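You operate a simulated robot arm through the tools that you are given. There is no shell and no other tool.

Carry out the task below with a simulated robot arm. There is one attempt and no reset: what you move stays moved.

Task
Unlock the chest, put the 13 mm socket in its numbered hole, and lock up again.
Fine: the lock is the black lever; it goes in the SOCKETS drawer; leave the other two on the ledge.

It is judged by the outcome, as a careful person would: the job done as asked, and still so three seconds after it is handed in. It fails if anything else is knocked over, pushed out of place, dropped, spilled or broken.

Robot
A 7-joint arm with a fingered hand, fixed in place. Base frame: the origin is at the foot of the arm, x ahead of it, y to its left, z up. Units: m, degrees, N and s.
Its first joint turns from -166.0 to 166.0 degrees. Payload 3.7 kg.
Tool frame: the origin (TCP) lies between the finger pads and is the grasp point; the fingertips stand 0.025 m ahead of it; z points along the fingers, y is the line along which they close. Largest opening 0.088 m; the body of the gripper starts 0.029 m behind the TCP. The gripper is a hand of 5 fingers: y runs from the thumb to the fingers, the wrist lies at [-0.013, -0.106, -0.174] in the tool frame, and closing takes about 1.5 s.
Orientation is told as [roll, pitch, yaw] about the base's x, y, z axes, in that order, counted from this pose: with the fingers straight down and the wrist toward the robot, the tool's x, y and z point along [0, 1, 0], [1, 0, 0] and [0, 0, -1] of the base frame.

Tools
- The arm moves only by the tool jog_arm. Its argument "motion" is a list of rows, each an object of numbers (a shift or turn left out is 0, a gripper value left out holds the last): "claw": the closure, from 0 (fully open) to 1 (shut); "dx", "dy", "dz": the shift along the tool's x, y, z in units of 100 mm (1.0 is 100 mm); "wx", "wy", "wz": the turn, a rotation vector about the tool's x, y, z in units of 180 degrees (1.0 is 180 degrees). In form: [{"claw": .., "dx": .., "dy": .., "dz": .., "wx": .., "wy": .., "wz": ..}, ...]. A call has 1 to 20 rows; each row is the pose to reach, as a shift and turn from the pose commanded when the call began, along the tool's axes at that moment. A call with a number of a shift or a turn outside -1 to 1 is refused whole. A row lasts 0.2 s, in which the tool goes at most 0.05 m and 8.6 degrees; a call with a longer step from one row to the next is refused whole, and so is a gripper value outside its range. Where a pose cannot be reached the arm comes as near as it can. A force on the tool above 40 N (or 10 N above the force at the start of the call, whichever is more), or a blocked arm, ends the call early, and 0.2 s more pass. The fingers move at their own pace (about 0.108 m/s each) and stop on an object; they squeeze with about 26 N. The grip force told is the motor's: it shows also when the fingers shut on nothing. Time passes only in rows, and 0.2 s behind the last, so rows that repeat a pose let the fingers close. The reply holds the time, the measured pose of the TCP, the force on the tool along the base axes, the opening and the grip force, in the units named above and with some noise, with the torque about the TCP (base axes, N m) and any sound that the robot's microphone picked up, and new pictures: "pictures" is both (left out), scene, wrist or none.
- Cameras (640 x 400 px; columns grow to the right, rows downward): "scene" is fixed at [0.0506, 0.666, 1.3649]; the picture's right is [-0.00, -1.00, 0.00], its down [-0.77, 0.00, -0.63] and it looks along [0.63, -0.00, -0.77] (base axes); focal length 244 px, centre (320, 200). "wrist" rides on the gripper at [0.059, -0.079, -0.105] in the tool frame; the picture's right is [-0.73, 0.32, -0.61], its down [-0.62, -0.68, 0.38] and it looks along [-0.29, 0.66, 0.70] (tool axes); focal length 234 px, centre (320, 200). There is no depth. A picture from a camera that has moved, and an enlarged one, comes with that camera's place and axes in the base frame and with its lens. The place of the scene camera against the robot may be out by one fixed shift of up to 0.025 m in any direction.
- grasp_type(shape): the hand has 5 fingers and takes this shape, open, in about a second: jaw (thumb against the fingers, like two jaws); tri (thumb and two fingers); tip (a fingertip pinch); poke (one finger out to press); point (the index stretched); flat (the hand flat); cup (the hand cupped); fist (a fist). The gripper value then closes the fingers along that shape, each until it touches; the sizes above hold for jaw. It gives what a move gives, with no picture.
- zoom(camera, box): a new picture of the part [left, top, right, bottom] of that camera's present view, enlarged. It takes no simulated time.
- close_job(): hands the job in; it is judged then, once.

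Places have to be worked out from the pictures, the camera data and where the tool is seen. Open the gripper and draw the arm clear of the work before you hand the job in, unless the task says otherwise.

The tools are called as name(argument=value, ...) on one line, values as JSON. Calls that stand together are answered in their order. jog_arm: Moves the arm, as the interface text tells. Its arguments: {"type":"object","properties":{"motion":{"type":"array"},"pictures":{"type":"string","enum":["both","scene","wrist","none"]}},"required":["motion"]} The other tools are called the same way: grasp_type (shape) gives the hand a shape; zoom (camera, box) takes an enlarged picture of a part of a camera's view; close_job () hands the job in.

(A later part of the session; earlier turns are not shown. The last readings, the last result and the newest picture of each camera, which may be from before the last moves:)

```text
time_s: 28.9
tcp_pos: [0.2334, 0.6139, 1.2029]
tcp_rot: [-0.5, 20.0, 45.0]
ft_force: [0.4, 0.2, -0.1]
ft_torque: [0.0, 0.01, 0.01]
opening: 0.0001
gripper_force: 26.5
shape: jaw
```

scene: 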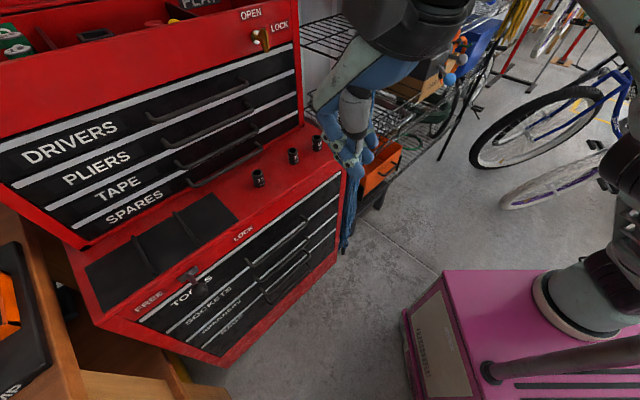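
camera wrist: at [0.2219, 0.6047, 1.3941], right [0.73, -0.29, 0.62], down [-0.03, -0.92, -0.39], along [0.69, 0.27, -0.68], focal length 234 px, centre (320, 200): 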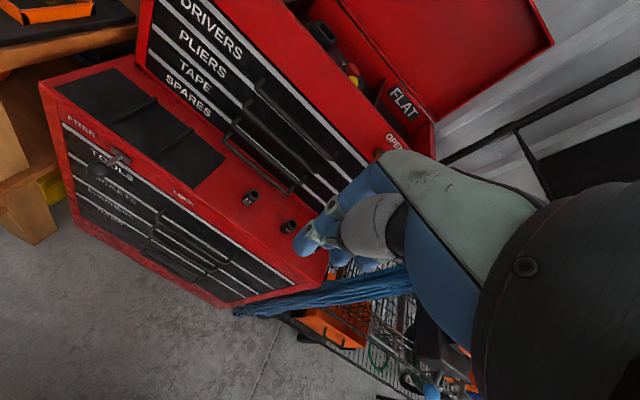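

The elbow is bending again and nothing is flagged. From here I'll keep the wrist within about 0.84 m of the shoulder. Next I'll return to vertical and lower the hand in front of the drawers to get a good view of the SOCKETS handle.

jog_arm(motion=[{"wx": -0.028, "dy": 0.085, "dz": 0.235}, {"wx": -0.056, "dy": 0.17, "dz": 0.47}, {"wx": -0.084, "dy": 0.257, "dz": 0.7}, {"wx": -0.111, "dy": 0.342, "dz": 0.94}], pictures="none")

jog_arm(motion=[{"dz": 0.25}, {"dz": 0.5}, {"dz": 0.75}, {"dz": 1.0}], pictures="both")

```text
time_s: 30.1
tcp_pos: [0.2708, 0.6206, 1.0879]
tcp_rot: [-1.8, 0.7, 41.7]
ft_force: [0.7, -0.6, -0.8]
ft_torque: [0.0, -0.05, 0.02]
opening: 0.0
gripper_force: 26.4
shape: jaw
stopped in row 4: the arm was blocked; the commanded pose is now the measured one
```

```text
time_s: 31.1
tcp_pos: [0.272, 0.6171, 0.9876]
tcp_rot: [-1.8, 0.7, 41.7]
ft_force: [0.1, 0.3, -0.2]
ft_torque: [-0.01, -0.01, 0.0]
opening: 0.0002
gripper_force: 26.1
shape: jaw
camera wrist: at [0.1749, 0.6131, 1.0919], right [0.72, -0.31, 0.63], down [-0.09, -0.93, -0.36], along [0.69, 0.2, -0.69], focal length 234 px, centre (320, 200)
```

scene: 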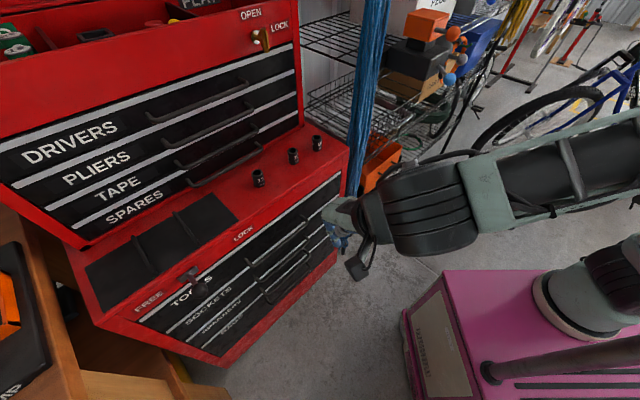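
wrist: 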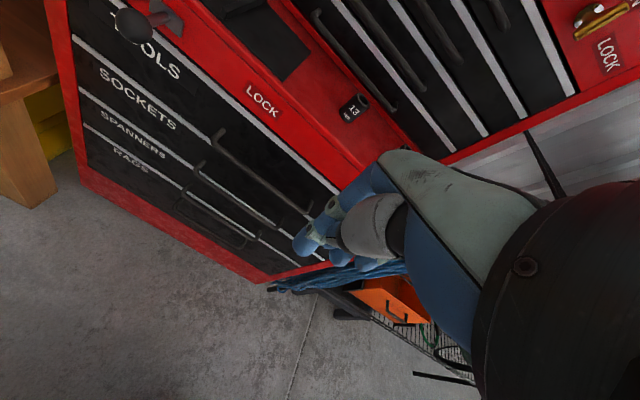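

Progress is smooth now. I'll go down another 10 cm and look closely at the handles.

jog_arm(motion=[{"dz": 0.25, "wz": -0.006}, {"dz": 0.5, "wz": -0.012, "wx": -0.004}, {"dz": 0.75, "wz": -0.018, "wx": -0.008}, {"dz": 1.0, "wz": -0.018, "wx": -0.008}], pictures="wrist")

zoom(camera="wrist", box=[60, 60, 380, 260])

```text
time_s: 32.1
tcp_pos: [0.2736, 0.6147, 0.8866]
tcp_rot: [-1.8, -0.7, 44.9]
ft_force: [1.5, -0.7, -1.2]
ft_torque: [0.03, -0.02, -0.02]
opening: 0.0
gripper_force: 25.6
shape: jaw
camera wrist: at [0.174, 0.603, 0.9902], right [0.72, -0.28, 0.63], down [-0.03, -0.93, -0.37], along [0.69, 0.25, -0.68], focal length 234 px, centre (320, 200)
```

wrist: 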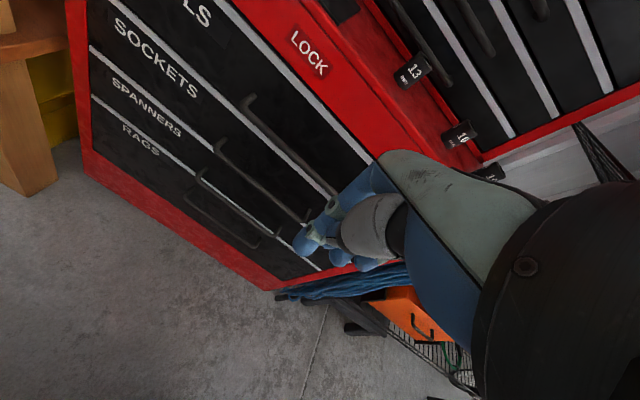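

```text
2.00 times, centred on (220, 160) of wrist
camera zoom: at [0.174, 0.603, 0.9902], right [0.72, -0.28, 0.63], down [-0.03, -0.93, -0.37], along [0.69, 0.25, -0.68], focal length 468 px, centre (520, 280)
```

zoom: 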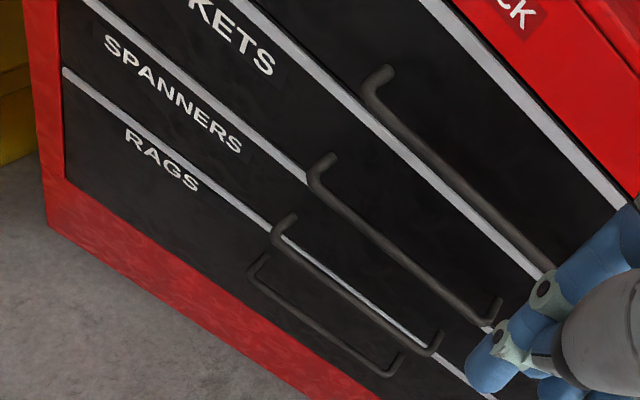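

The SOCKETS bar is at about 0.809 m out, z≈0.653, spanning w -0.356 to -0.161, and stands off about 3.5 cm. I'll rotate the hand forward in free space and lower it so I can grip the bar from straight ahead.

jog_arm(motion=[{"dx": 0.03, "dz": 0.15, "wx": -0.04}, {"dx": 0.06, "dz": 0.3, "wx": -0.08}, {"dx": 0.1, "dz": 0.45, "wx": -0.12}, {"dx": 0.13, "dz": 0.6, "wx": -0.16}, {"dx": 0.16, "dz": 0.75, "wx": -0.2}, {"dx": 0.18, "dz": 0.9, "wx": -0.24}, {"dx": 0.18, "dz": 1.0, "wx": -0.27}], pictures="both")

```text
time_s: 33.7
tcp_pos: [0.2637, 0.6272, 0.7872]
tcp_rot: [-2.8, -49.4, 47.2]
ft_force: [-0.2, -0.4, 0.7]
ft_torque: [0.0, -0.01, 0.01]
opening: 0.0
gripper_force: 25.9
shape: jaw
camera wrist: at [0.1296, 0.5759, 0.7948], right [0.32, -0.68, 0.66], down [0.35, -0.57, -0.75], along [0.88, 0.47, 0.05], focal length 234 px, centre (320, 200)
```

scene: 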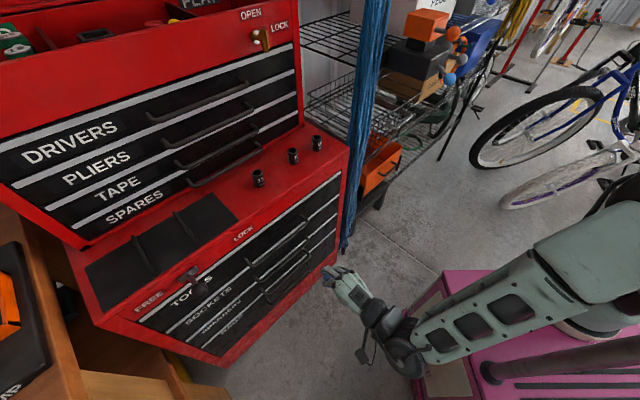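
wrist: 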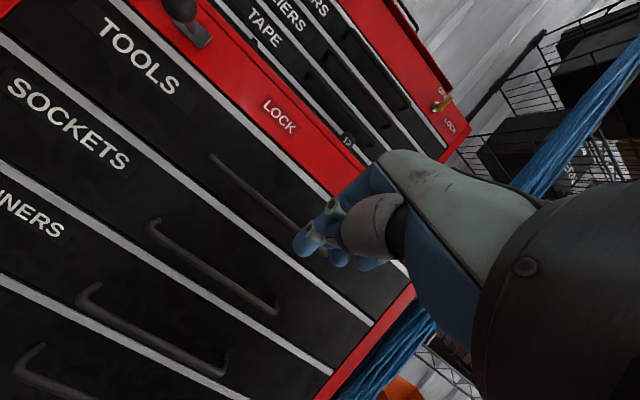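

The tilt works here. I'll continue to almost horizontal, lower to bar height and open the hand part way.

jog_arm(motion=[{"claw": 0.2, "dy": -0.2, "dz": 0.17, "wx": -0.04}, {"dy": -0.4, "dz": 0.34, "wx": -0.08}, {"dy": -0.6, "dz": 0.51, "wx": -0.12}, {"dy": -0.8, "dz": 0.68, "wx": -0.16}, {"dy": -0.98, "dz": 0.84, "wx": -0.2}, {"dy": -0.98, "dz": 0.84, "wx": -0.21}], pictures="both")

```text
time_s: 35.1
tcp_pos: [0.2664, 0.6234, 0.659]
tcp_rot: [-32.6, -86.6, 77.6]
ft_force: [0.3, -0.9, 0.9]
ft_torque: [0.02, 0.02, -0.02]
opening: 0.0703
gripper_force: 0.1
shape: jaw
camera wrist: at [0.1509, 0.5877, 0.5838], right [0.09, -0.92, 0.38], down [0.7, -0.21, -0.68], along [0.71, 0.32, 0.63], focal length 234 px, centre (320, 200)
```

scene: 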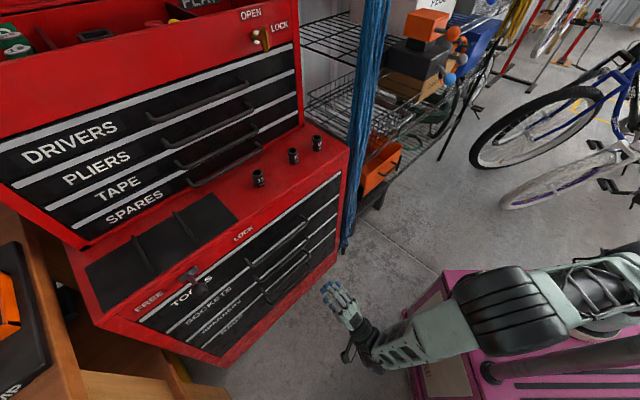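
wrist: 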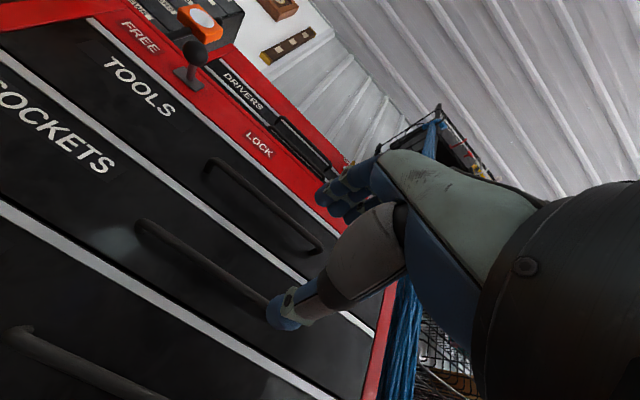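

The bar projects right where I predicted, between thumb and fingers. I'll level the hand fully and move forward 10 cm along the approach line.

jog_arm(motion=[{"dz": 0.25, "dy": 0.01, "wx": -0.009}, {"dz": 0.5, "dy": 0.02, "wx": -0.019}, {"dz": 0.75, "dy": 0.03, "wx": -0.019}, {"dz": 1.0, "dy": 0.03, "wx": -0.019}], pictures="both")

```text
time_s: 36.1
tcp_pos: [0.3372, 0.6918, 0.6562]
tcp_rot: [-105.0, -88.0, 150.0]
ft_force: [0.3, -0.5, -0.2]
ft_torque: [-0.01, -0.01, 0.01]
opening: 0.0705
gripper_force: 0.0
shape: jaw
camera wrist: at [0.2247, 0.6585, 0.5744], right [0.07, -0.94, 0.34], down [0.73, -0.18, -0.66], along [0.68, 0.3, 0.67], focal length 234 px, centre (320, 200)
```

scene: 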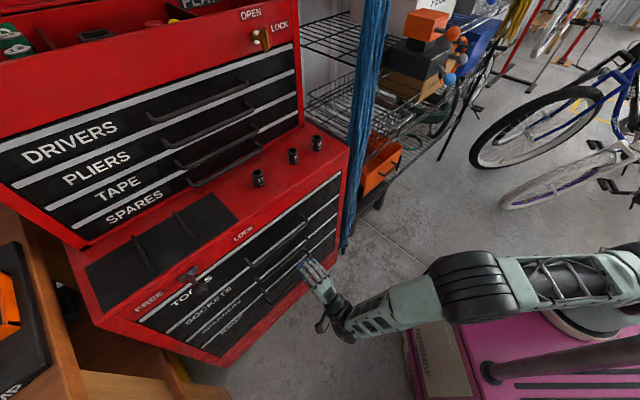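
wrist: 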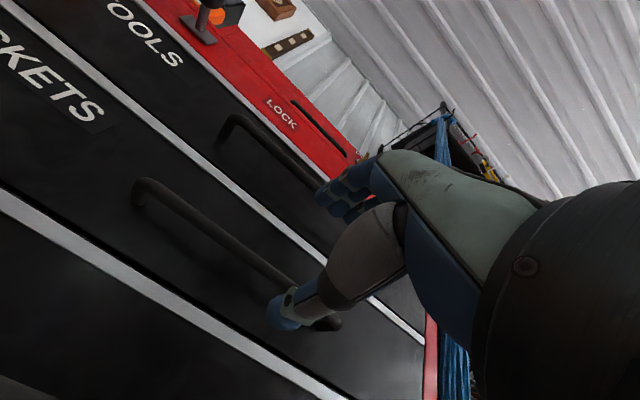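

From here the bar measures z≈0.646 and 8 cm ahead. I'll lower the hand about 8 mm while sliding forward 7 cm, so the thumb passes below the bar and the fingers above it.

jog_arm(motion=[{"dy": -0.07, "dz": 0.15}, {"dy": -0.075, "dz": 0.3}, {"dy": -0.075, "dz": 0.45}, {"dy": -0.075, "dz": 0.6}, {"dy": -0.075, "dz": 0.71}], pictures="both")

zoom(camera="wrist", box=[120, 130, 440, 330])

```text
time_s: 37.3
tcp_pos: [0.3907, 0.7436, 0.6476]
tcp_rot: [-104.8, -88.1, 149.9]
ft_force: [-0.4, 0.1, -0.6]
ft_torque: [0.01, 0.0, 0.01]
opening: 0.0705
gripper_force: 0.1
shape: jaw
camera wrist: at [0.277, 0.7105, 0.5684], right [0.07, -0.94, 0.34], down [0.73, -0.18, -0.66], along [0.68, 0.3, 0.67], focal length 234 px, centre (320, 200)
```

scene: 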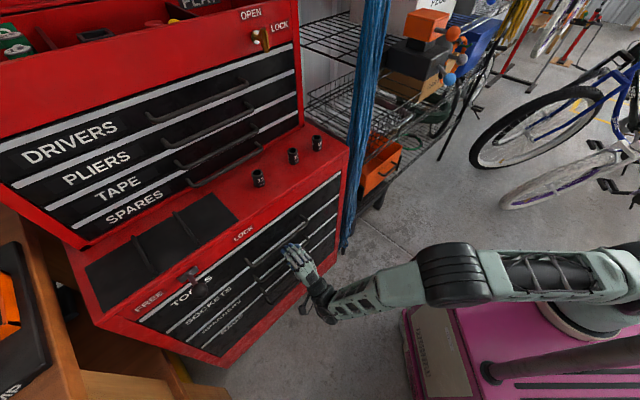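
wrist: 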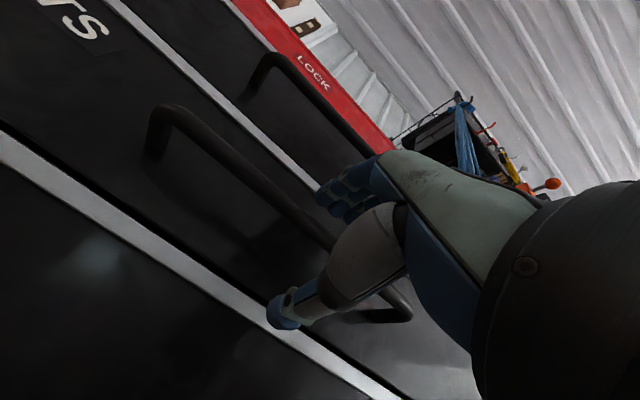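

```text
2.00 times, centred on (280, 230) of wrist
camera zoom: at [0.277, 0.7105, 0.5684], right [0.07, -0.94, 0.34], down [0.73, -0.18, -0.66], along [0.68, 0.3, 0.67], focal length 468 px, centre (400, 140)
```

zoom: 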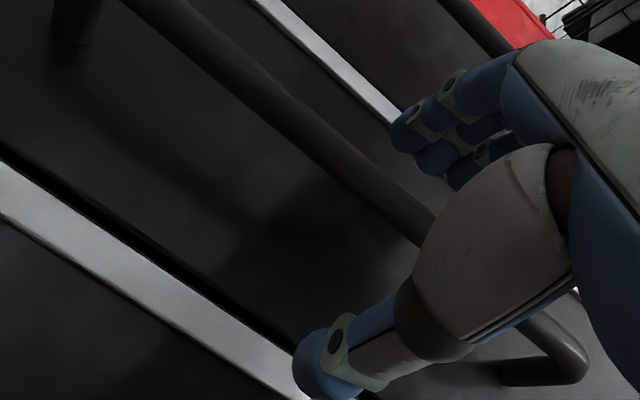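

The bar now runs right through the grasp point, between thumb and fingers. I'll close the hand on it.

jog_arm(motion=[{"claw": 0.5}, {"claw": 0.8}, {"claw": 1.0}, {"claw": 1.0}, {"claw": 1.0}, {"claw": 1.0}, {"claw": 1.0}, {"claw": 1.0}], pictures="wrist")

```text
time_s: 39.1
tcp_pos: [0.3898, 0.7441, 0.6503]
tcp_rot: [-103.8, -88.2, 148.8]
ft_force: [2.7, 3.4, -5.3]
ft_torque: [-0.09, -0.09, -0.01]
opening: 0.0
gripper_force: 25.8
shape: jaw
camera wrist: at [0.2768, 0.7105, 0.5682], right [0.07, -0.94, 0.34], down [0.73, -0.18, -0.66], along [0.68, 0.3, 0.67], focal length 234 px, centre (320, 200)
```

wrist: 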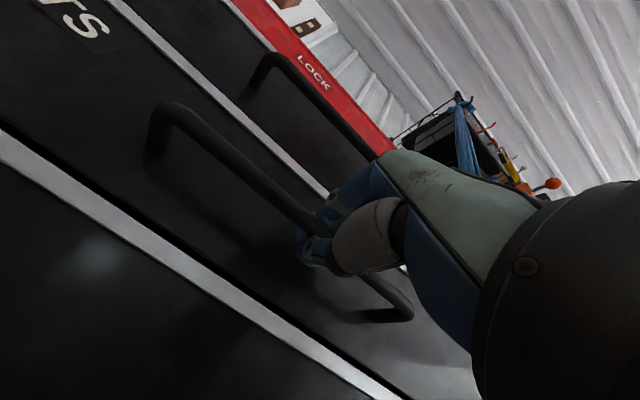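

The fingers have closed behind the bar and a light pull shows on the tool. I'll pull straight back slowly.

jog_arm(motion=[{"dz": -0.1}, {"dz": -0.2}, {"dz": -0.3}, {"dz": -0.4}, {"dz": -0.5}, {"dz": -0.6}], pictures="both")

```text
time_s: 40.5
tcp_pos: [0.3459, 0.7005, 0.6472]
tcp_rot: [-106.5, -88.1, 151.5]
ft_force: [0.7, -1.8, -0.5]
ft_torque: [-0.07, -0.09, -0.03]
opening: 0.0
gripper_force: 25.9
shape: jaw
camera wrist: at [0.233, 0.6671, 0.5674], right [0.07, -0.94, 0.34], down [0.73, -0.18, -0.66], along [0.68, 0.3, 0.67], focal length 234 px, centre (320, 200)
```

scene: 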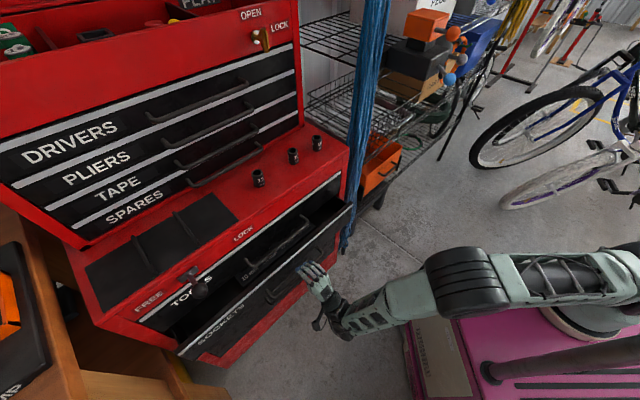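
wrist: 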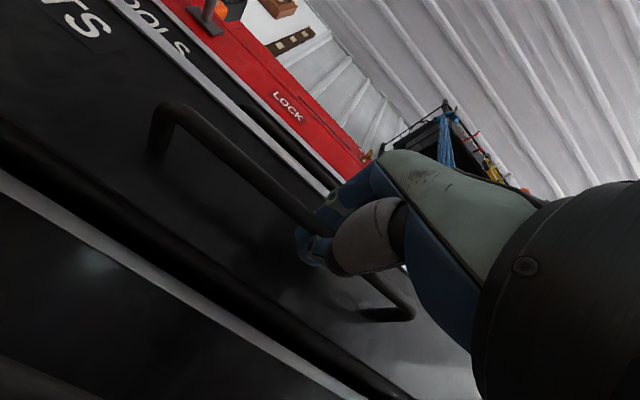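

The SOCKETS drawer is coming out, about 6 cm so far. I'll keep pulling.

jog_arm(motion=[{"dz": -0.12}, {"dz": -0.24}, {"dz": -0.36}, {"dz": -0.48}, {"dz": -0.6}, {"dz": -0.72}, {"dz": -0.84}], pictures="both")

zoom(camera="scene", box=[140, 170, 380, 370])

```text
time_s: 42.1
tcp_pos: [0.287, 0.6411, 0.6471]
tcp_rot: [-106.1, -88.1, 151.0]
ft_force: [1.0, -0.9, 3.0]
ft_torque: [-0.07, -0.11, 0.02]
opening: 0.0
gripper_force: 26.1
shape: jaw
camera wrist: at [0.1735, 0.6079, 0.5666], right [0.07, -0.94, 0.34], down [0.73, -0.18, -0.66], along [0.68, 0.3, 0.67], focal length 234 px, centre (320, 200)
```

scene: 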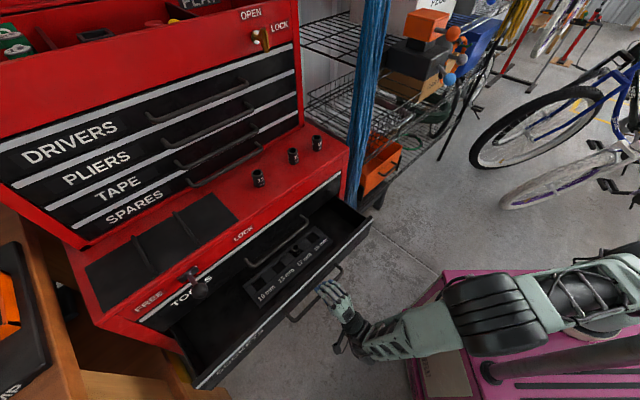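
wrist: 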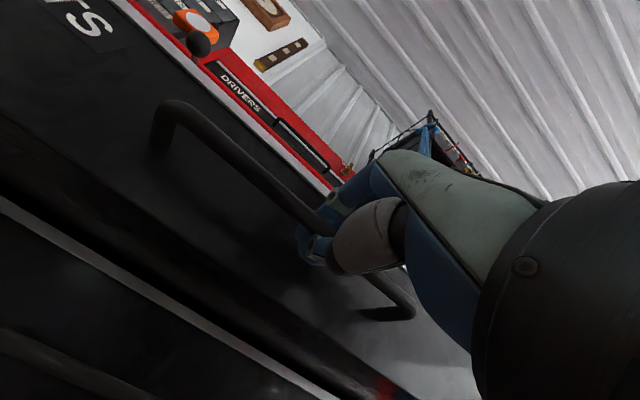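

```text
2.00 times, centred on (260, 270) of scene
camera zoom: at [0.0506, 0.666, 1.3649], right [0.0, -1.0, 0.0], down [-0.77, 0.0, -0.63], along [0.63, 0.0, -0.77], focal length 489 px, centre (440, 60)
```

zoom: 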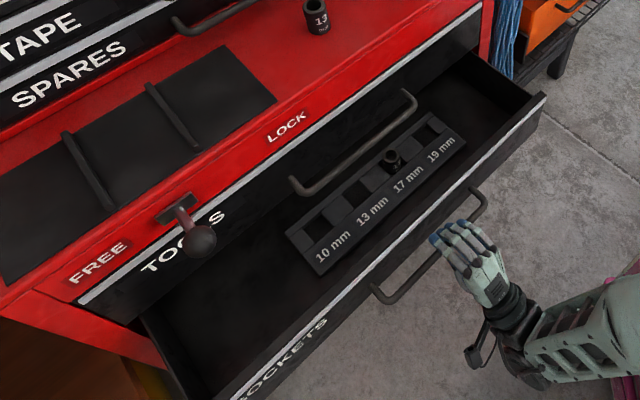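

The tray shows holes marked 10, 13, 17 (already filled) and 19. I'll zoom in on the tray to judge how much more opening I need.

zoom(camera="scene", box=[230, 200, 350, 310])

```text
3.64 times, centred on (290, 255) of scene
camera zoom: at [0.0506, 0.666, 1.3649], right [0.0, -1.0, 0.0], down [-0.77, 0.0, -0.63], along [0.63, 0.0, -0.77], focal length 888 px, centre (429, 0)
```

zoom: 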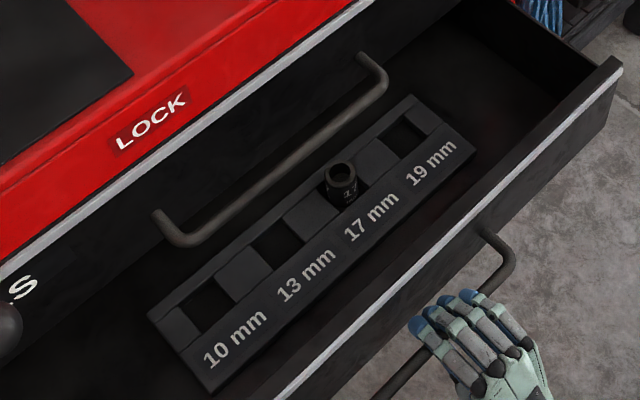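

The 13 mm hole is still under the TOOLS handle, at about 0.82 m out, so the drawer needs roughly 10 cm more. I'll keep pulling gently.

jog_arm(motion=[{"dz": -0.12}, {"dz": -0.24}, {"dz": -0.36}, {"dz": -0.48}, {"dz": -0.6}, {"dz": -0.72}, {"dz": -0.84}, {"dz": -0.94}], pictures="both")

zoom(camera="scene", box=[150, 180, 390, 380])

```text
time_s: 44.1
tcp_pos: [0.2841, 0.6027, 0.6452]
tcp_rot: [-90.0, -87.5, 129.0]
ft_force: [-0.9, -2.0, -0.1]
ft_torque: [0.03, -0.06, 0.05]
opening: 0.0
gripper_force: 25.6
shape: jaw
out of reach, approached as far as the arm can: row 3, 4, 5, 6, 7, 8
stopped in row 8: the arm was blocked; the commanded pose is now the measured one
camera wrist: at [0.1699, 0.5808, 0.5654], right [-0.02, -0.94, 0.35], down [0.71, -0.27, -0.65], along [0.71, 0.23, 0.67], focal length 234 px, centre (320, 200)
```

scene: 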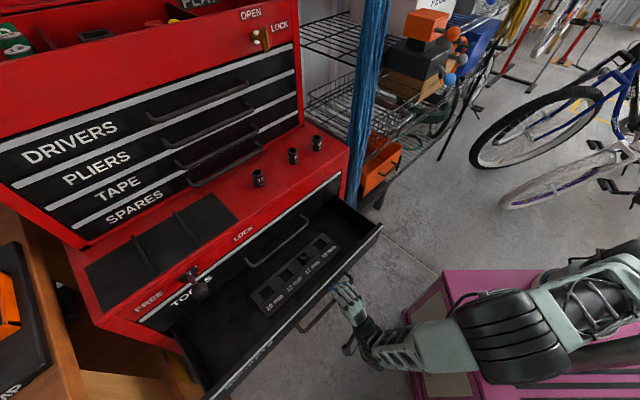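
wrist: 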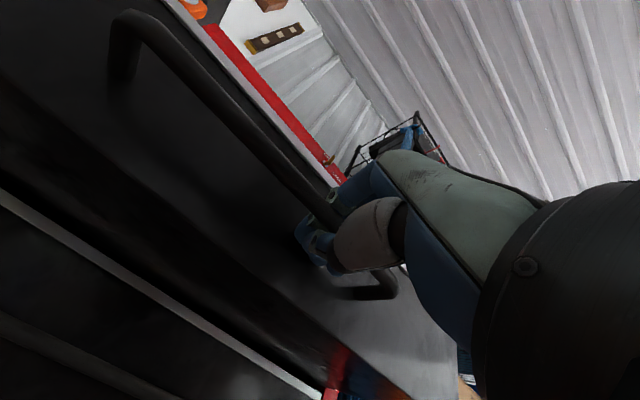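

```text
2.00 times, centred on (270, 280) of scene
camera zoom: at [0.0506, 0.666, 1.3649], right [0.0, -1.0, 0.0], down [-0.77, 0.0, -0.63], along [0.63, 0.0, -0.77], focal length 489 px, centre (420, 40)
```

zoom: 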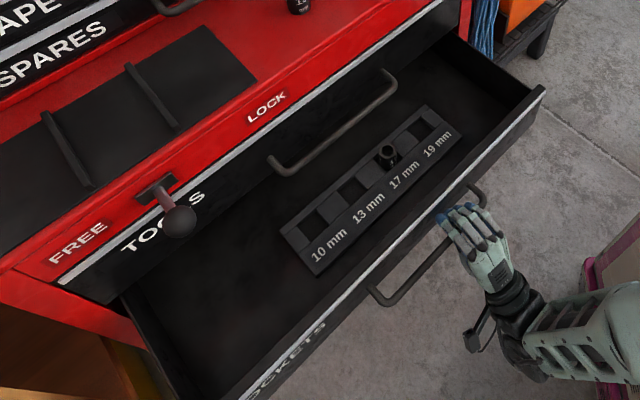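

The arm reached its inner limit with the drawer open about 17 cm. Further left along the bar the arm has more room, so I'll loosen my grip, slide the hand left along the handle to about w=-0.31, and realign.

jog_arm(motion=[{"claw": 0.5}, {"claw": 0.5}, {"dx": 0.1, "dz": -0.01, "wy": 0.006}, {"dx": 0.22, "dz": -0.02, "wy": 0.012}, {"dx": 0.34, "dz": -0.03, "wy": 0.018}, {"dx": 0.46, "dz": -0.04, "wy": 0.024}, {"dx": 0.58, "dz": -0.05, "wy": 0.03}, {"dx": 0.7, "dz": -0.06, "wy": 0.033}, {"dx": 0.8, "dz": -0.07, "wy": 0.033}], pictures="both")

```text
time_s: 46.3
tcp_pos: [0.2491, 0.6629, 0.6573]
tcp_rot: [-102.5, -88.7, 145.8]
ft_force: [-1.4, 1.0, -0.5]
ft_torque: [-0.02, -0.02, 0.01]
opening: 0.0438
gripper_force: 0.0
shape: jaw
stopped in row 9: the arm was blocked; the commanded pose is now the measured one
camera wrist: at [0.1353, 0.6336, 0.5768], right [0.05, -0.94, 0.34], down [0.72, -0.2, -0.66], along [0.69, 0.28, 0.67], focal length 234 px, centre (320, 200)
```

scene: 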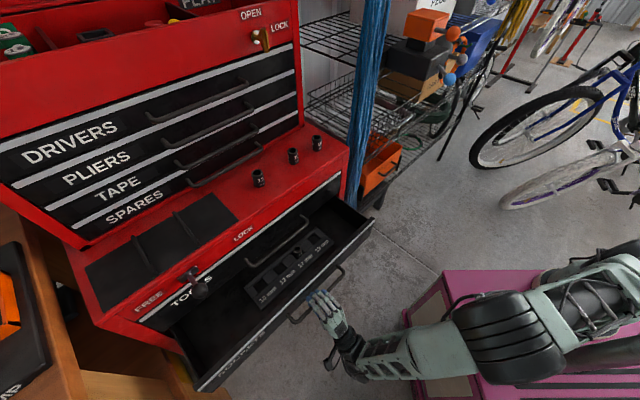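
wrist: 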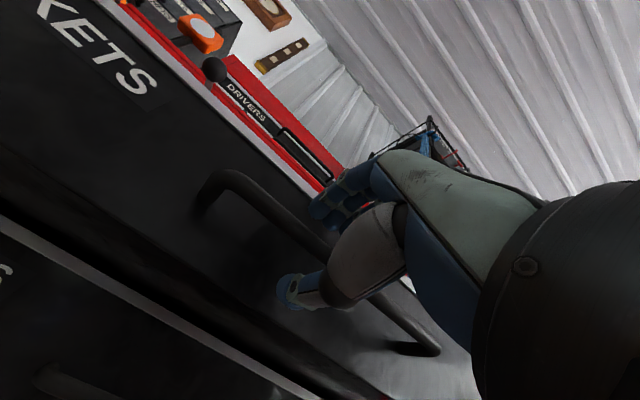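

The hand is now at w=-0.293 with the bar still between the fingers. I'll grip again and pull from here.

jog_arm(motion=[{"claw": 1.0}, {"claw": 1.0}, {"claw": 1.0}, {"claw": 1.0}, {"dz": -0.1}, {"dz": -0.22}, {"dz": -0.34}, {"dz": -0.46}, {"dz": -0.58}, {"dz": -0.7}], pictures="both")

```text
time_s: 48.7
tcp_pos: [0.2736, 0.6181, 0.6481]
tcp_rot: [-93.5, -87.7, 130.6]
ft_force: [0.4, -1.6, 6.0]
ft_torque: [-0.06, -0.05, 0.0]
opening: 0.003
gripper_force: 26.1
shape: jaw
stopped in row 10: the arm was blocked; the commanded pose is now the measured one
camera wrist: at [0.1568, 0.5996, 0.5675], right [-0.05, -0.94, 0.35], down [0.7, -0.29, -0.66], along [0.71, 0.21, 0.67], focal length 234 px, centre (320, 200)
```

scene: 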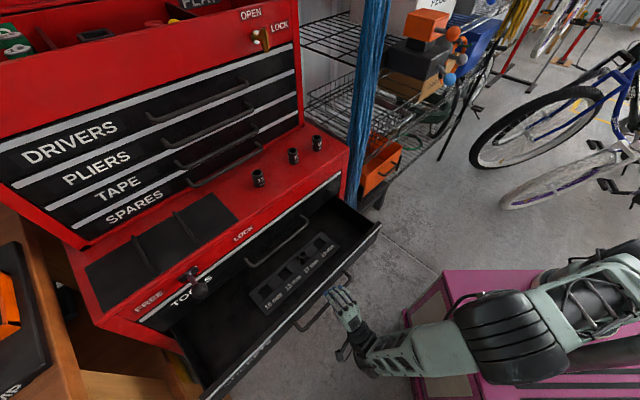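
wrist: 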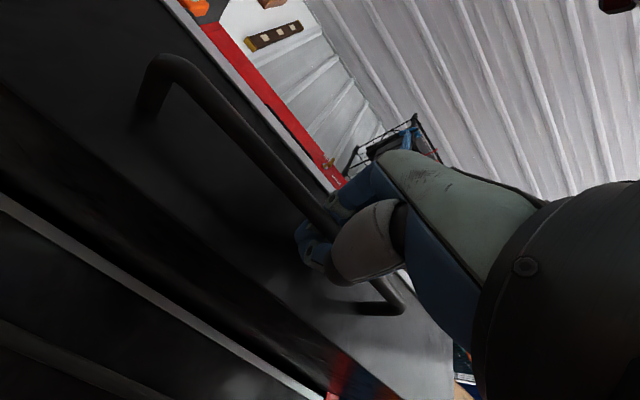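

The forearm is blocked, probably by the cabinet it's mounted on, so this is as far as I can pull with the hand in this pose. I'll nudge the drawer in about 5 cm while holding the bar, then open the hand and back out. After that I'll pull from the top of the drawer front with a vertical hand.

jog_arm(motion=[{"dx": 0.015, "dz": 0.1, "wy": 0.008}, {"dx": 0.03, "dz": 0.2, "wy": 0.016}, {"dx": 0.045, "dz": 0.3, "wy": 0.024}, {"dx": 0.06, "dz": 0.4, "wy": 0.032}, {"dx": 0.075, "dz": 0.5, "wy": 0.04}, {"dx": 0.085, "dz": 0.58, "wy": 0.04}, {"claw": 0.1, "dx": 0.085, "dz": 0.58, "wy": 0.04}, {"dx": 0.085, "dz": 0.58, "wy": 0.04}, {"dx": 0.085, "dz": 0.58, "wy": 0.04}, {"dx": 0.085, "dz": 0.58, "wy": 0.04}], pictures="both")

```text
time_s: 50.9
tcp_pos: [0.2979, 0.6587, 0.6528]
tcp_rot: [-93.5, -87.7, 138.8]
ft_force: [0.4, -0.5, 0.5]
ft_torque: [-0.01, -0.02, 0.0]
opening: 0.0793
gripper_force: 0.0
shape: jaw
camera wrist: at [0.185, 0.6243, 0.5727], right [0.08, -0.93, 0.35], down [0.73, -0.18, -0.66], along [0.68, 0.31, 0.67], focal length 234 px, centre (320, 200)
```

scene: 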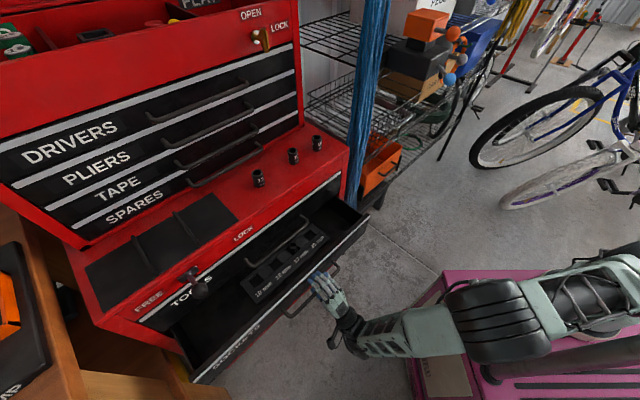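
wrist: 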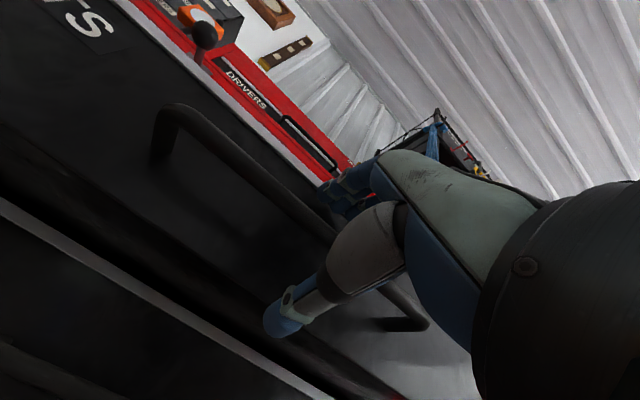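

The hand is open around the bar. I'll back straight out by 4.5 cm, which stays within the workable range.

jog_arm(motion=[{"dz": -0.1, "dx": 0.05}, {"dz": -0.2, "dx": 0.1}, {"dz": -0.3, "dx": 0.15}, {"dz": -0.4, "dx": 0.2}, {"dz": -0.47, "dx": 0.25}], pictures="both")

```text
time_s: 52.1
tcp_pos: [0.2469, 0.6433, 0.6506]
tcp_rot: [-93.4, -87.7, 138.9]
ft_force: [0.0, -0.2, -0.9]
ft_torque: [-0.03, 0.01, 0.0]
opening: 0.0793
gripper_force: 0.0
shape: jaw
camera wrist: at [0.1339, 0.6084, 0.5715], right [0.08, -0.93, 0.35], down [0.73, -0.18, -0.66], along [0.68, 0.31, 0.67], focal length 234 px, centre (320, 200)
```

scene: 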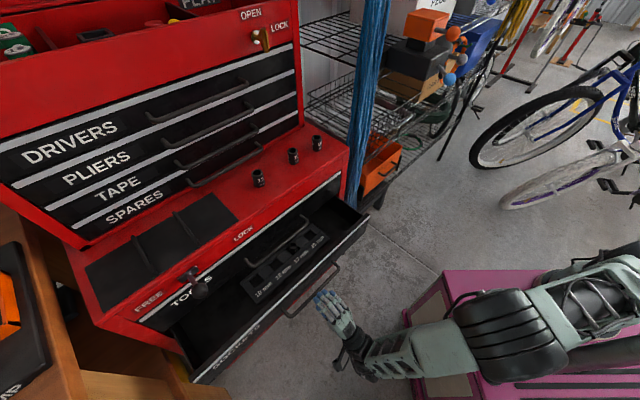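
wrist: 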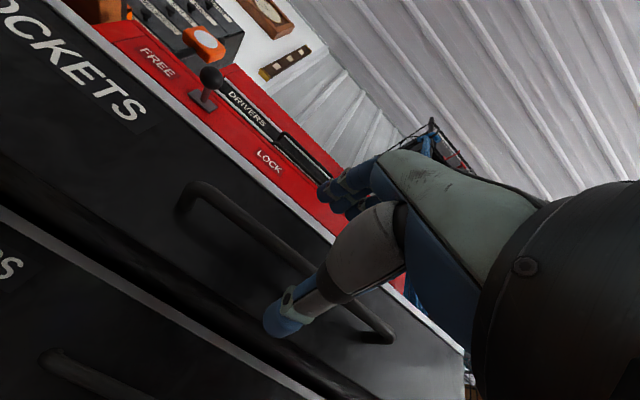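

The tips are clear of the bar. Now I'll lift up and left while turning the hand back to vertical, staying in front of the drawer.

jog_arm(motion=[{"dy": 0.2}, {"dy": 0.4, "dx": 0.1, "wx": 0.03}, {"dy": 0.6, "dx": 0.2, "wx": 0.07}, {"dy": 0.8, "dx": 0.3, "wx": 0.11}, {"dy": 1.0, "dx": 0.4, "wx": 0.15}, {"dy": 1.0, "dx": 0.5, "wx": 0.19}, {"dy": 1.0, "dx": 0.6, "wx": 0.23}], pictures="none")

jog_arm(motion=[{"dz": -0.1, "dx": 0.1, "dy": 0.1, "wx": 0.04}, {"dz": -0.2, "dx": 0.2, "dy": 0.2, "wx": 0.08}, {"dz": -0.3, "dx": 0.3, "dy": 0.3, "wx": 0.12}, {"dz": -0.4, "dx": 0.4, "dy": 0.4, "wx": 0.16}, {"dz": -0.5, "dx": 0.5, "dy": 0.5, "wx": 0.2}, {"dz": -0.6, "dx": 0.6, "dy": 0.6, "wx": 0.24}, {"dz": -0.6, "dx": 0.6, "dy": 0.6, "wx": 0.25}], pictures="both")

```text
time_s: 53.7
tcp_pos: [0.1997, 0.6882, 0.7498]
tcp_rot: [-3.3, -48.6, 47.8]
ft_force: [-0.6, 0.3, -0.8]
ft_torque: [-0.01, 0.0, 0.02]
opening: 0.0793
gripper_force: 0.0
shape: jaw
```

```text
time_s: 55.3
tcp_pos: [0.1521, 0.7281, 0.8321]
tcp_rot: [-2.2, -3.6, 45.4]
ft_force: [0.5, -0.4, 0.6]
ft_torque: [-0.01, -0.02, 0.04]
opening: 0.0793
gripper_force: 0.1
shape: jaw
camera wrist: at [0.0484, 0.7125, 0.9305], right [0.7, -0.29, 0.65], down [-0.01, -0.92, -0.4], along [0.72, 0.28, -0.64], focal length 234 px, centre (320, 200)
```

scene: 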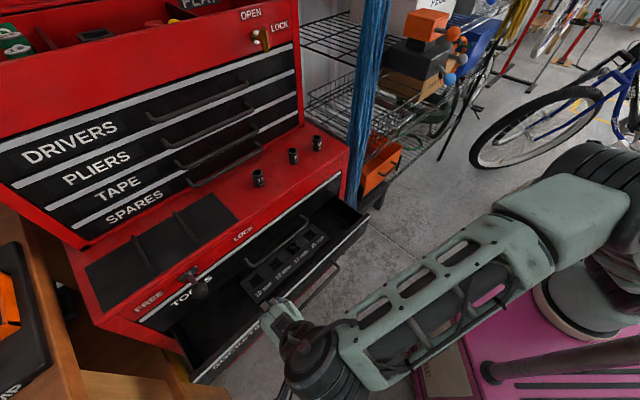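
wrist: 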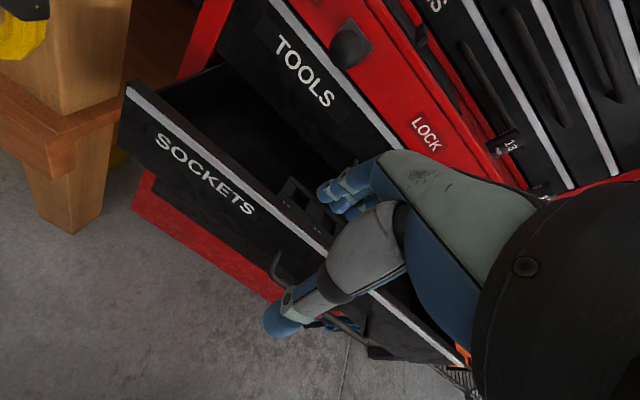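

I can see the drawer front's top edge at about 0.71 m out, z≈0.71. I'll move over it at w≈-0.43 with the hand open, ready to straddle the panel.

jog_arm(motion=[{"dx": 0.06, "dy": 0.25, "wx": 0.009}, {"dx": 0.12, "dy": 0.5, "wx": 0.018}, {"dx": 0.18, "dy": 0.75, "wx": 0.018}, {"dx": 0.23, "dy": 0.97, "wx": 0.018}], pictures="both")

```text
time_s: 56.3
tcp_pos: [0.2051, 0.8148, 0.8382]
tcp_rot: [-2.1, -0.6, 45.5]
ft_force: [0.4, 0.0, -0.3]
ft_torque: [0.0, 0.03, -0.02]
opening: 0.0792
gripper_force: 0.0
shape: jaw
camera wrist: at [0.1056, 0.8019, 0.9407], right [0.72, -0.27, 0.64], down [-0.02, -0.93, -0.37], along [0.69, 0.25, -0.68], focal length 234 px, centre (320, 200)
```

scene: 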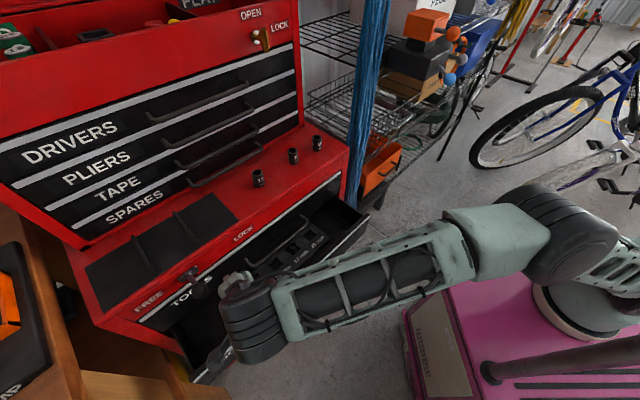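
wrist: 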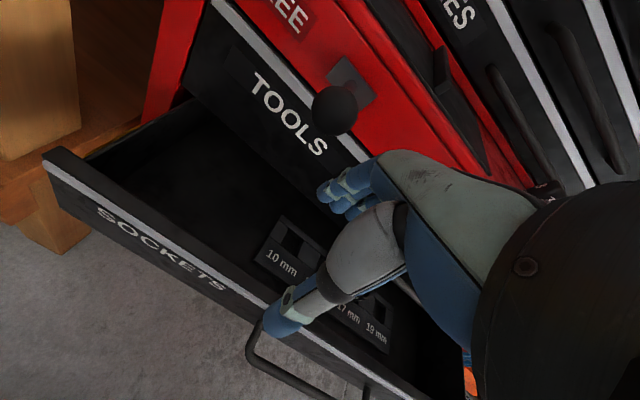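

The hand is over the panel. I'll zoom in to measure the panel edges before descending.

zoom(camera="wrist", box=[140, 150, 400, 350])

```text
2.00 times, centred on (270, 250) of wrist
camera zoom: at [0.1056, 0.8019, 0.9407], right [0.72, -0.27, 0.64], down [-0.02, -0.93, -0.37], along [0.69, 0.25, -0.68], focal length 468 px, centre (420, 100)
```

zoom: 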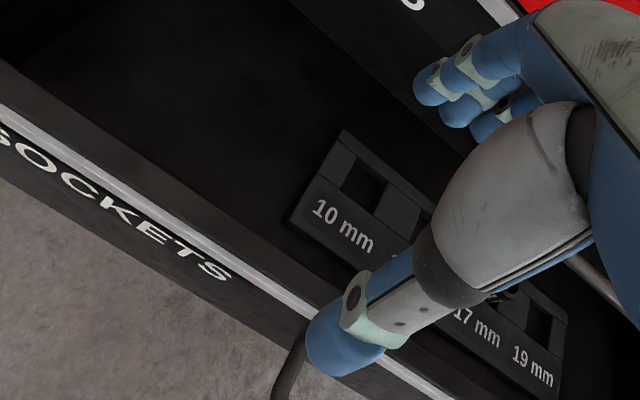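

The panel spans about 0.709–0.722 m out, right under the grasp point. I'll lower the hand 13.5 cm so thumb and fingers straddle it.

jog_arm(motion=[{"dz": 0.25, "dy": -0.02}, {"dz": 0.5, "dy": -0.04}, {"dz": 0.75, "dy": -0.04}, {"dz": 1.0, "dy": -0.04}], pictures="wrist")

zoom(camera="wrist", box=[140, 150, 400, 350])

```text
time_s: 57.3
tcp_pos: [0.2032, 0.8105, 0.7384]
tcp_rot: [-2.1, -0.5, 45.4]
ft_force: [-0.4, 0.6, -0.2]
ft_torque: [-0.04, 0.01, 0.04]
opening: 0.0793
gripper_force: 0.2
shape: jaw
camera wrist: at [0.1039, 0.7981, 0.8414], right [0.72, -0.27, 0.64], down [-0.02, -0.93, -0.37], along [0.69, 0.25, -0.68], focal length 234 px, centre (320, 200)
```

wrist: 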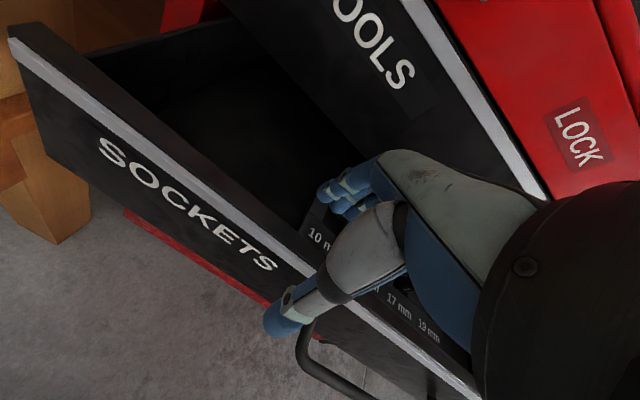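

```text
2.00 times, centred on (270, 250) of wrist
camera zoom: at [0.1039, 0.7981, 0.8414], right [0.72, -0.27, 0.64], down [-0.02, -0.93, -0.37], along [0.69, 0.25, -0.68], focal length 468 px, centre (420, 100)
```

zoom: 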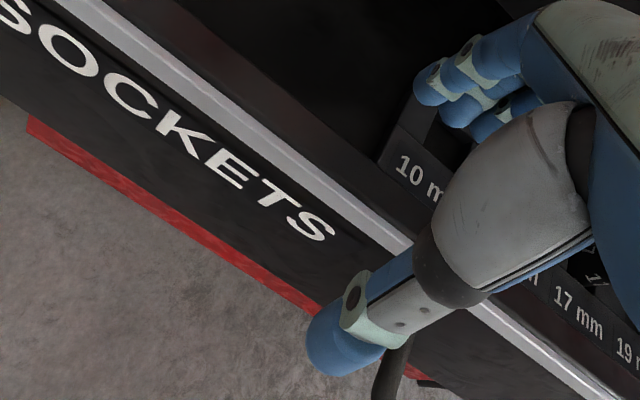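

The panel is between thumb and fingers. I'll go down another 3.5 cm and close on it.

jog_arm(motion=[{"dz": 0.18}, {"dz": 0.35}, {"claw": 0.5, "dz": 0.35}, {"claw": 1.0, "dz": 0.35}, {"claw": 1.0, "dz": 0.35}, {"claw": 1.0, "dz": 0.35}, {"claw": 1.0, "dz": 0.35}, {"claw": 1.0, "dz": 0.35}, {"claw": 1.0, "dz": 0.35}], pictures="wrist")

```text
time_s: 59.3
tcp_pos: [0.2057, 0.8106, 0.7009]
tcp_rot: [-2.2, -0.5, 45.5]
ft_force: [-0.6, -1.0, -2.4]
ft_torque: [-0.01, 0.04, 0.15]
opening: 0.0084
gripper_force: 26.3
shape: jaw
camera wrist: at [0.1059, 0.7975, 0.8045], right [0.72, -0.27, 0.64], down [-0.02, -0.93, -0.37], along [0.69, 0.25, -0.68], focal length 234 px, centre (320, 200)
```

wrist: 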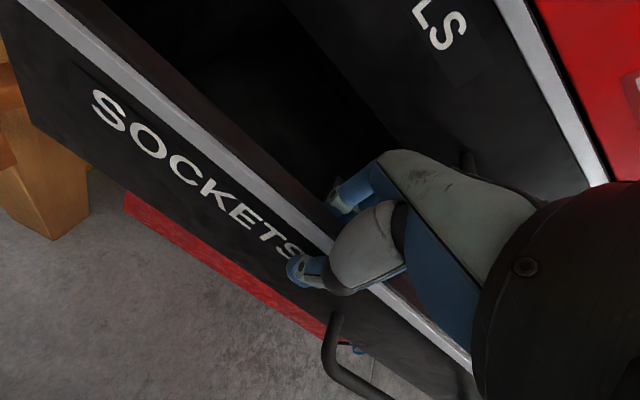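

I've gripped the drawer front, with an 8 mm reading. I'll pull it out 10 cm along -u.

jog_arm(motion=[{"dy": -0.12}, {"dy": -0.24}, {"dy": -0.36}, {"dy": -0.48}, {"dy": -0.6}, {"dy": -0.72}, {"dy": -0.84}, {"dy": -0.95}], pictures="both")

```text
time_s: 61.1
tcp_pos: [0.1387, 0.7405, 0.7016]
tcp_rot: [-2.1, -0.4, 45.4]
ft_force: [-8.4, 7.2, -1.1]
ft_torque: [0.08, 0.2, 0.19]
opening: 0.0084
gripper_force: 26.2
shape: jaw
camera wrist: at [0.0389, 0.7286, 0.8046], right [0.72, -0.27, 0.64], down [-0.02, -0.93, -0.37], along [0.69, 0.25, -0.68], focal length 234 px, centre (320, 200)
```

scene: 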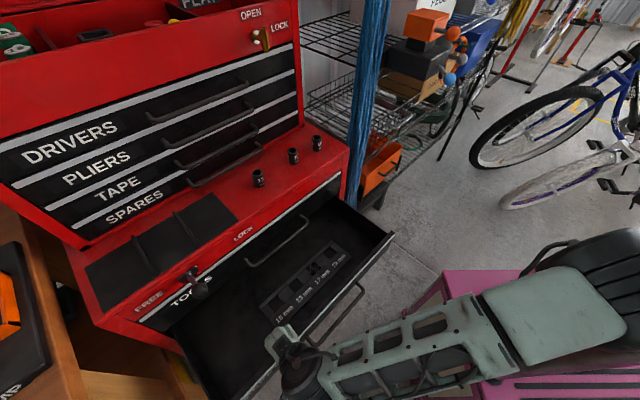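
wrist: 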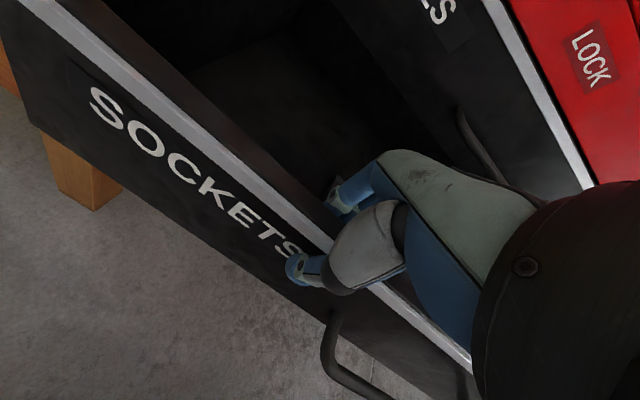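

The drawer is open about 22 cm. I'll pull 2.5 cm more so the tray is well clear of the TOOLS handle, correcting for the slight sideways load.

jog_arm(motion=[{"dx": -0.02, "dy": -0.06}, {"dx": -0.03, "dy": -0.12}, {"dx": -0.03, "dy": -0.18}, {"dx": -0.03, "dy": -0.24}, {"dx": -0.03, "dy": -0.27}], pictures="both")

zoom(camera="scene", box=[220, 200, 400, 340])

```text
time_s: 61.8
tcp_pos: [0.142, 0.7374, 0.6997]
tcp_rot: [-1.7, -0.5, 45.0]
ft_force: [-16.2, 17.8, 9.6]
ft_torque: [0.22, 0.38, 0.26]
opening: 0.0106
gripper_force: 26.3
shape: jaw
stopped in row 3: the force on the tool passed its limit at 46 N (the readings are from after the stop); the commanded pose is now the measured one
camera wrist: at [0.0425, 0.7248, 0.803], right [0.72, -0.28, 0.63], down [-0.03, -0.93, -0.37], along [0.69, 0.25, -0.68], focal length 234 px, centre (320, 200)
```

scene: 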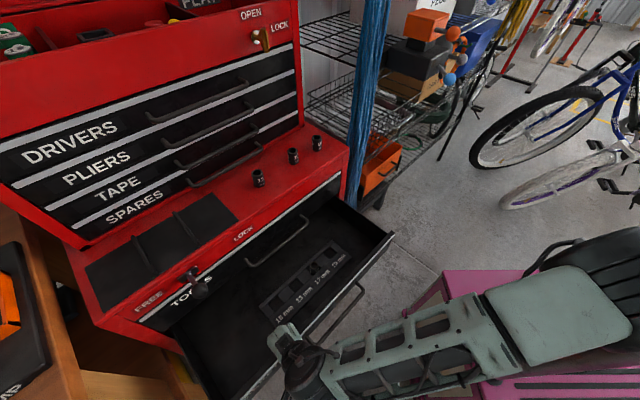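
wrist: 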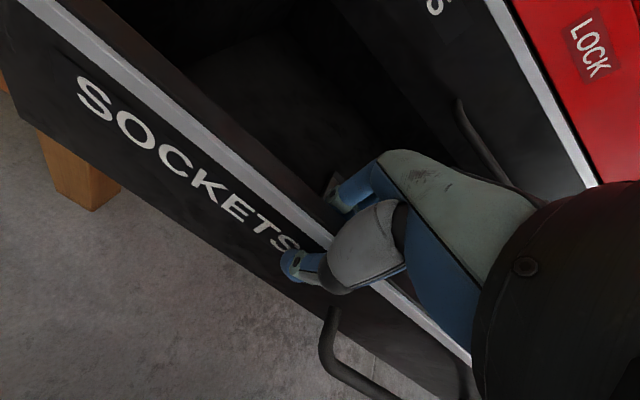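

```text
2.86 times, centred on (310, 270) of scene
camera zoom: at [0.0506, 0.666, 1.3649], right [0.0, -1.0, 0.0], down [-0.77, 0.0, -0.63], along [0.63, 0.0, -0.77], focal length 698 px, centre (349, 0)
```

zoom: 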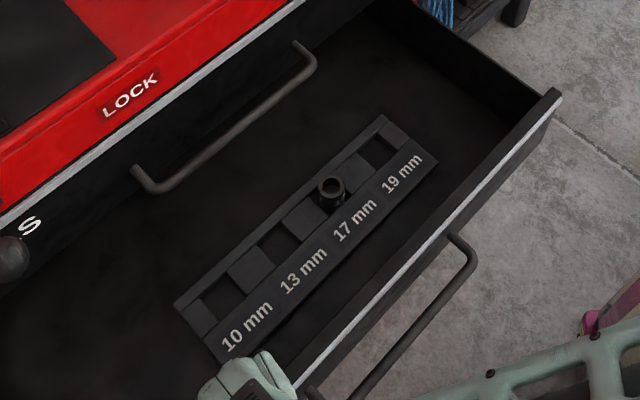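

The drawer reached its end stop at about 22 cm, which leaves the tray clear of the TOOLS handle. I'll let go of the panel and lift straight up.

jog_arm(motion=[{"claw": 0.1}, {"claw": 0.1}, {"claw": 0.1}, {"claw": 0.1}, {"claw": 0.1}, {"dz": -0.25}, {"dz": -0.5}, {"dz": -0.75}, {"dz": -1.0}], pictures="wrist")

```text
time_s: 63.8
tcp_pos: [0.1435, 0.7374, 0.7963]
tcp_rot: [-2.1, -0.3, 44.6]
ft_force: [-0.3, -0.1, 1.2]
ft_torque: [-0.02, 0.03, 0.02]
opening: 0.0791
gripper_force: 0.0
shape: jaw
camera wrist: at [0.0442, 0.7272, 0.8998], right [0.72, -0.28, 0.63], down [-0.04, -0.93, -0.36], along [0.69, 0.24, -0.68], focal length 234 px, centre (320, 200)
```

wrist: 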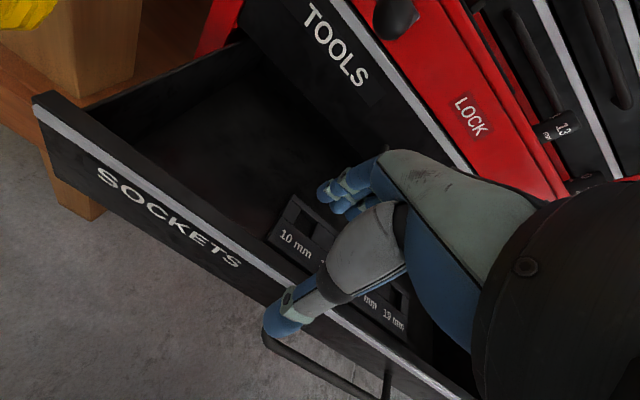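

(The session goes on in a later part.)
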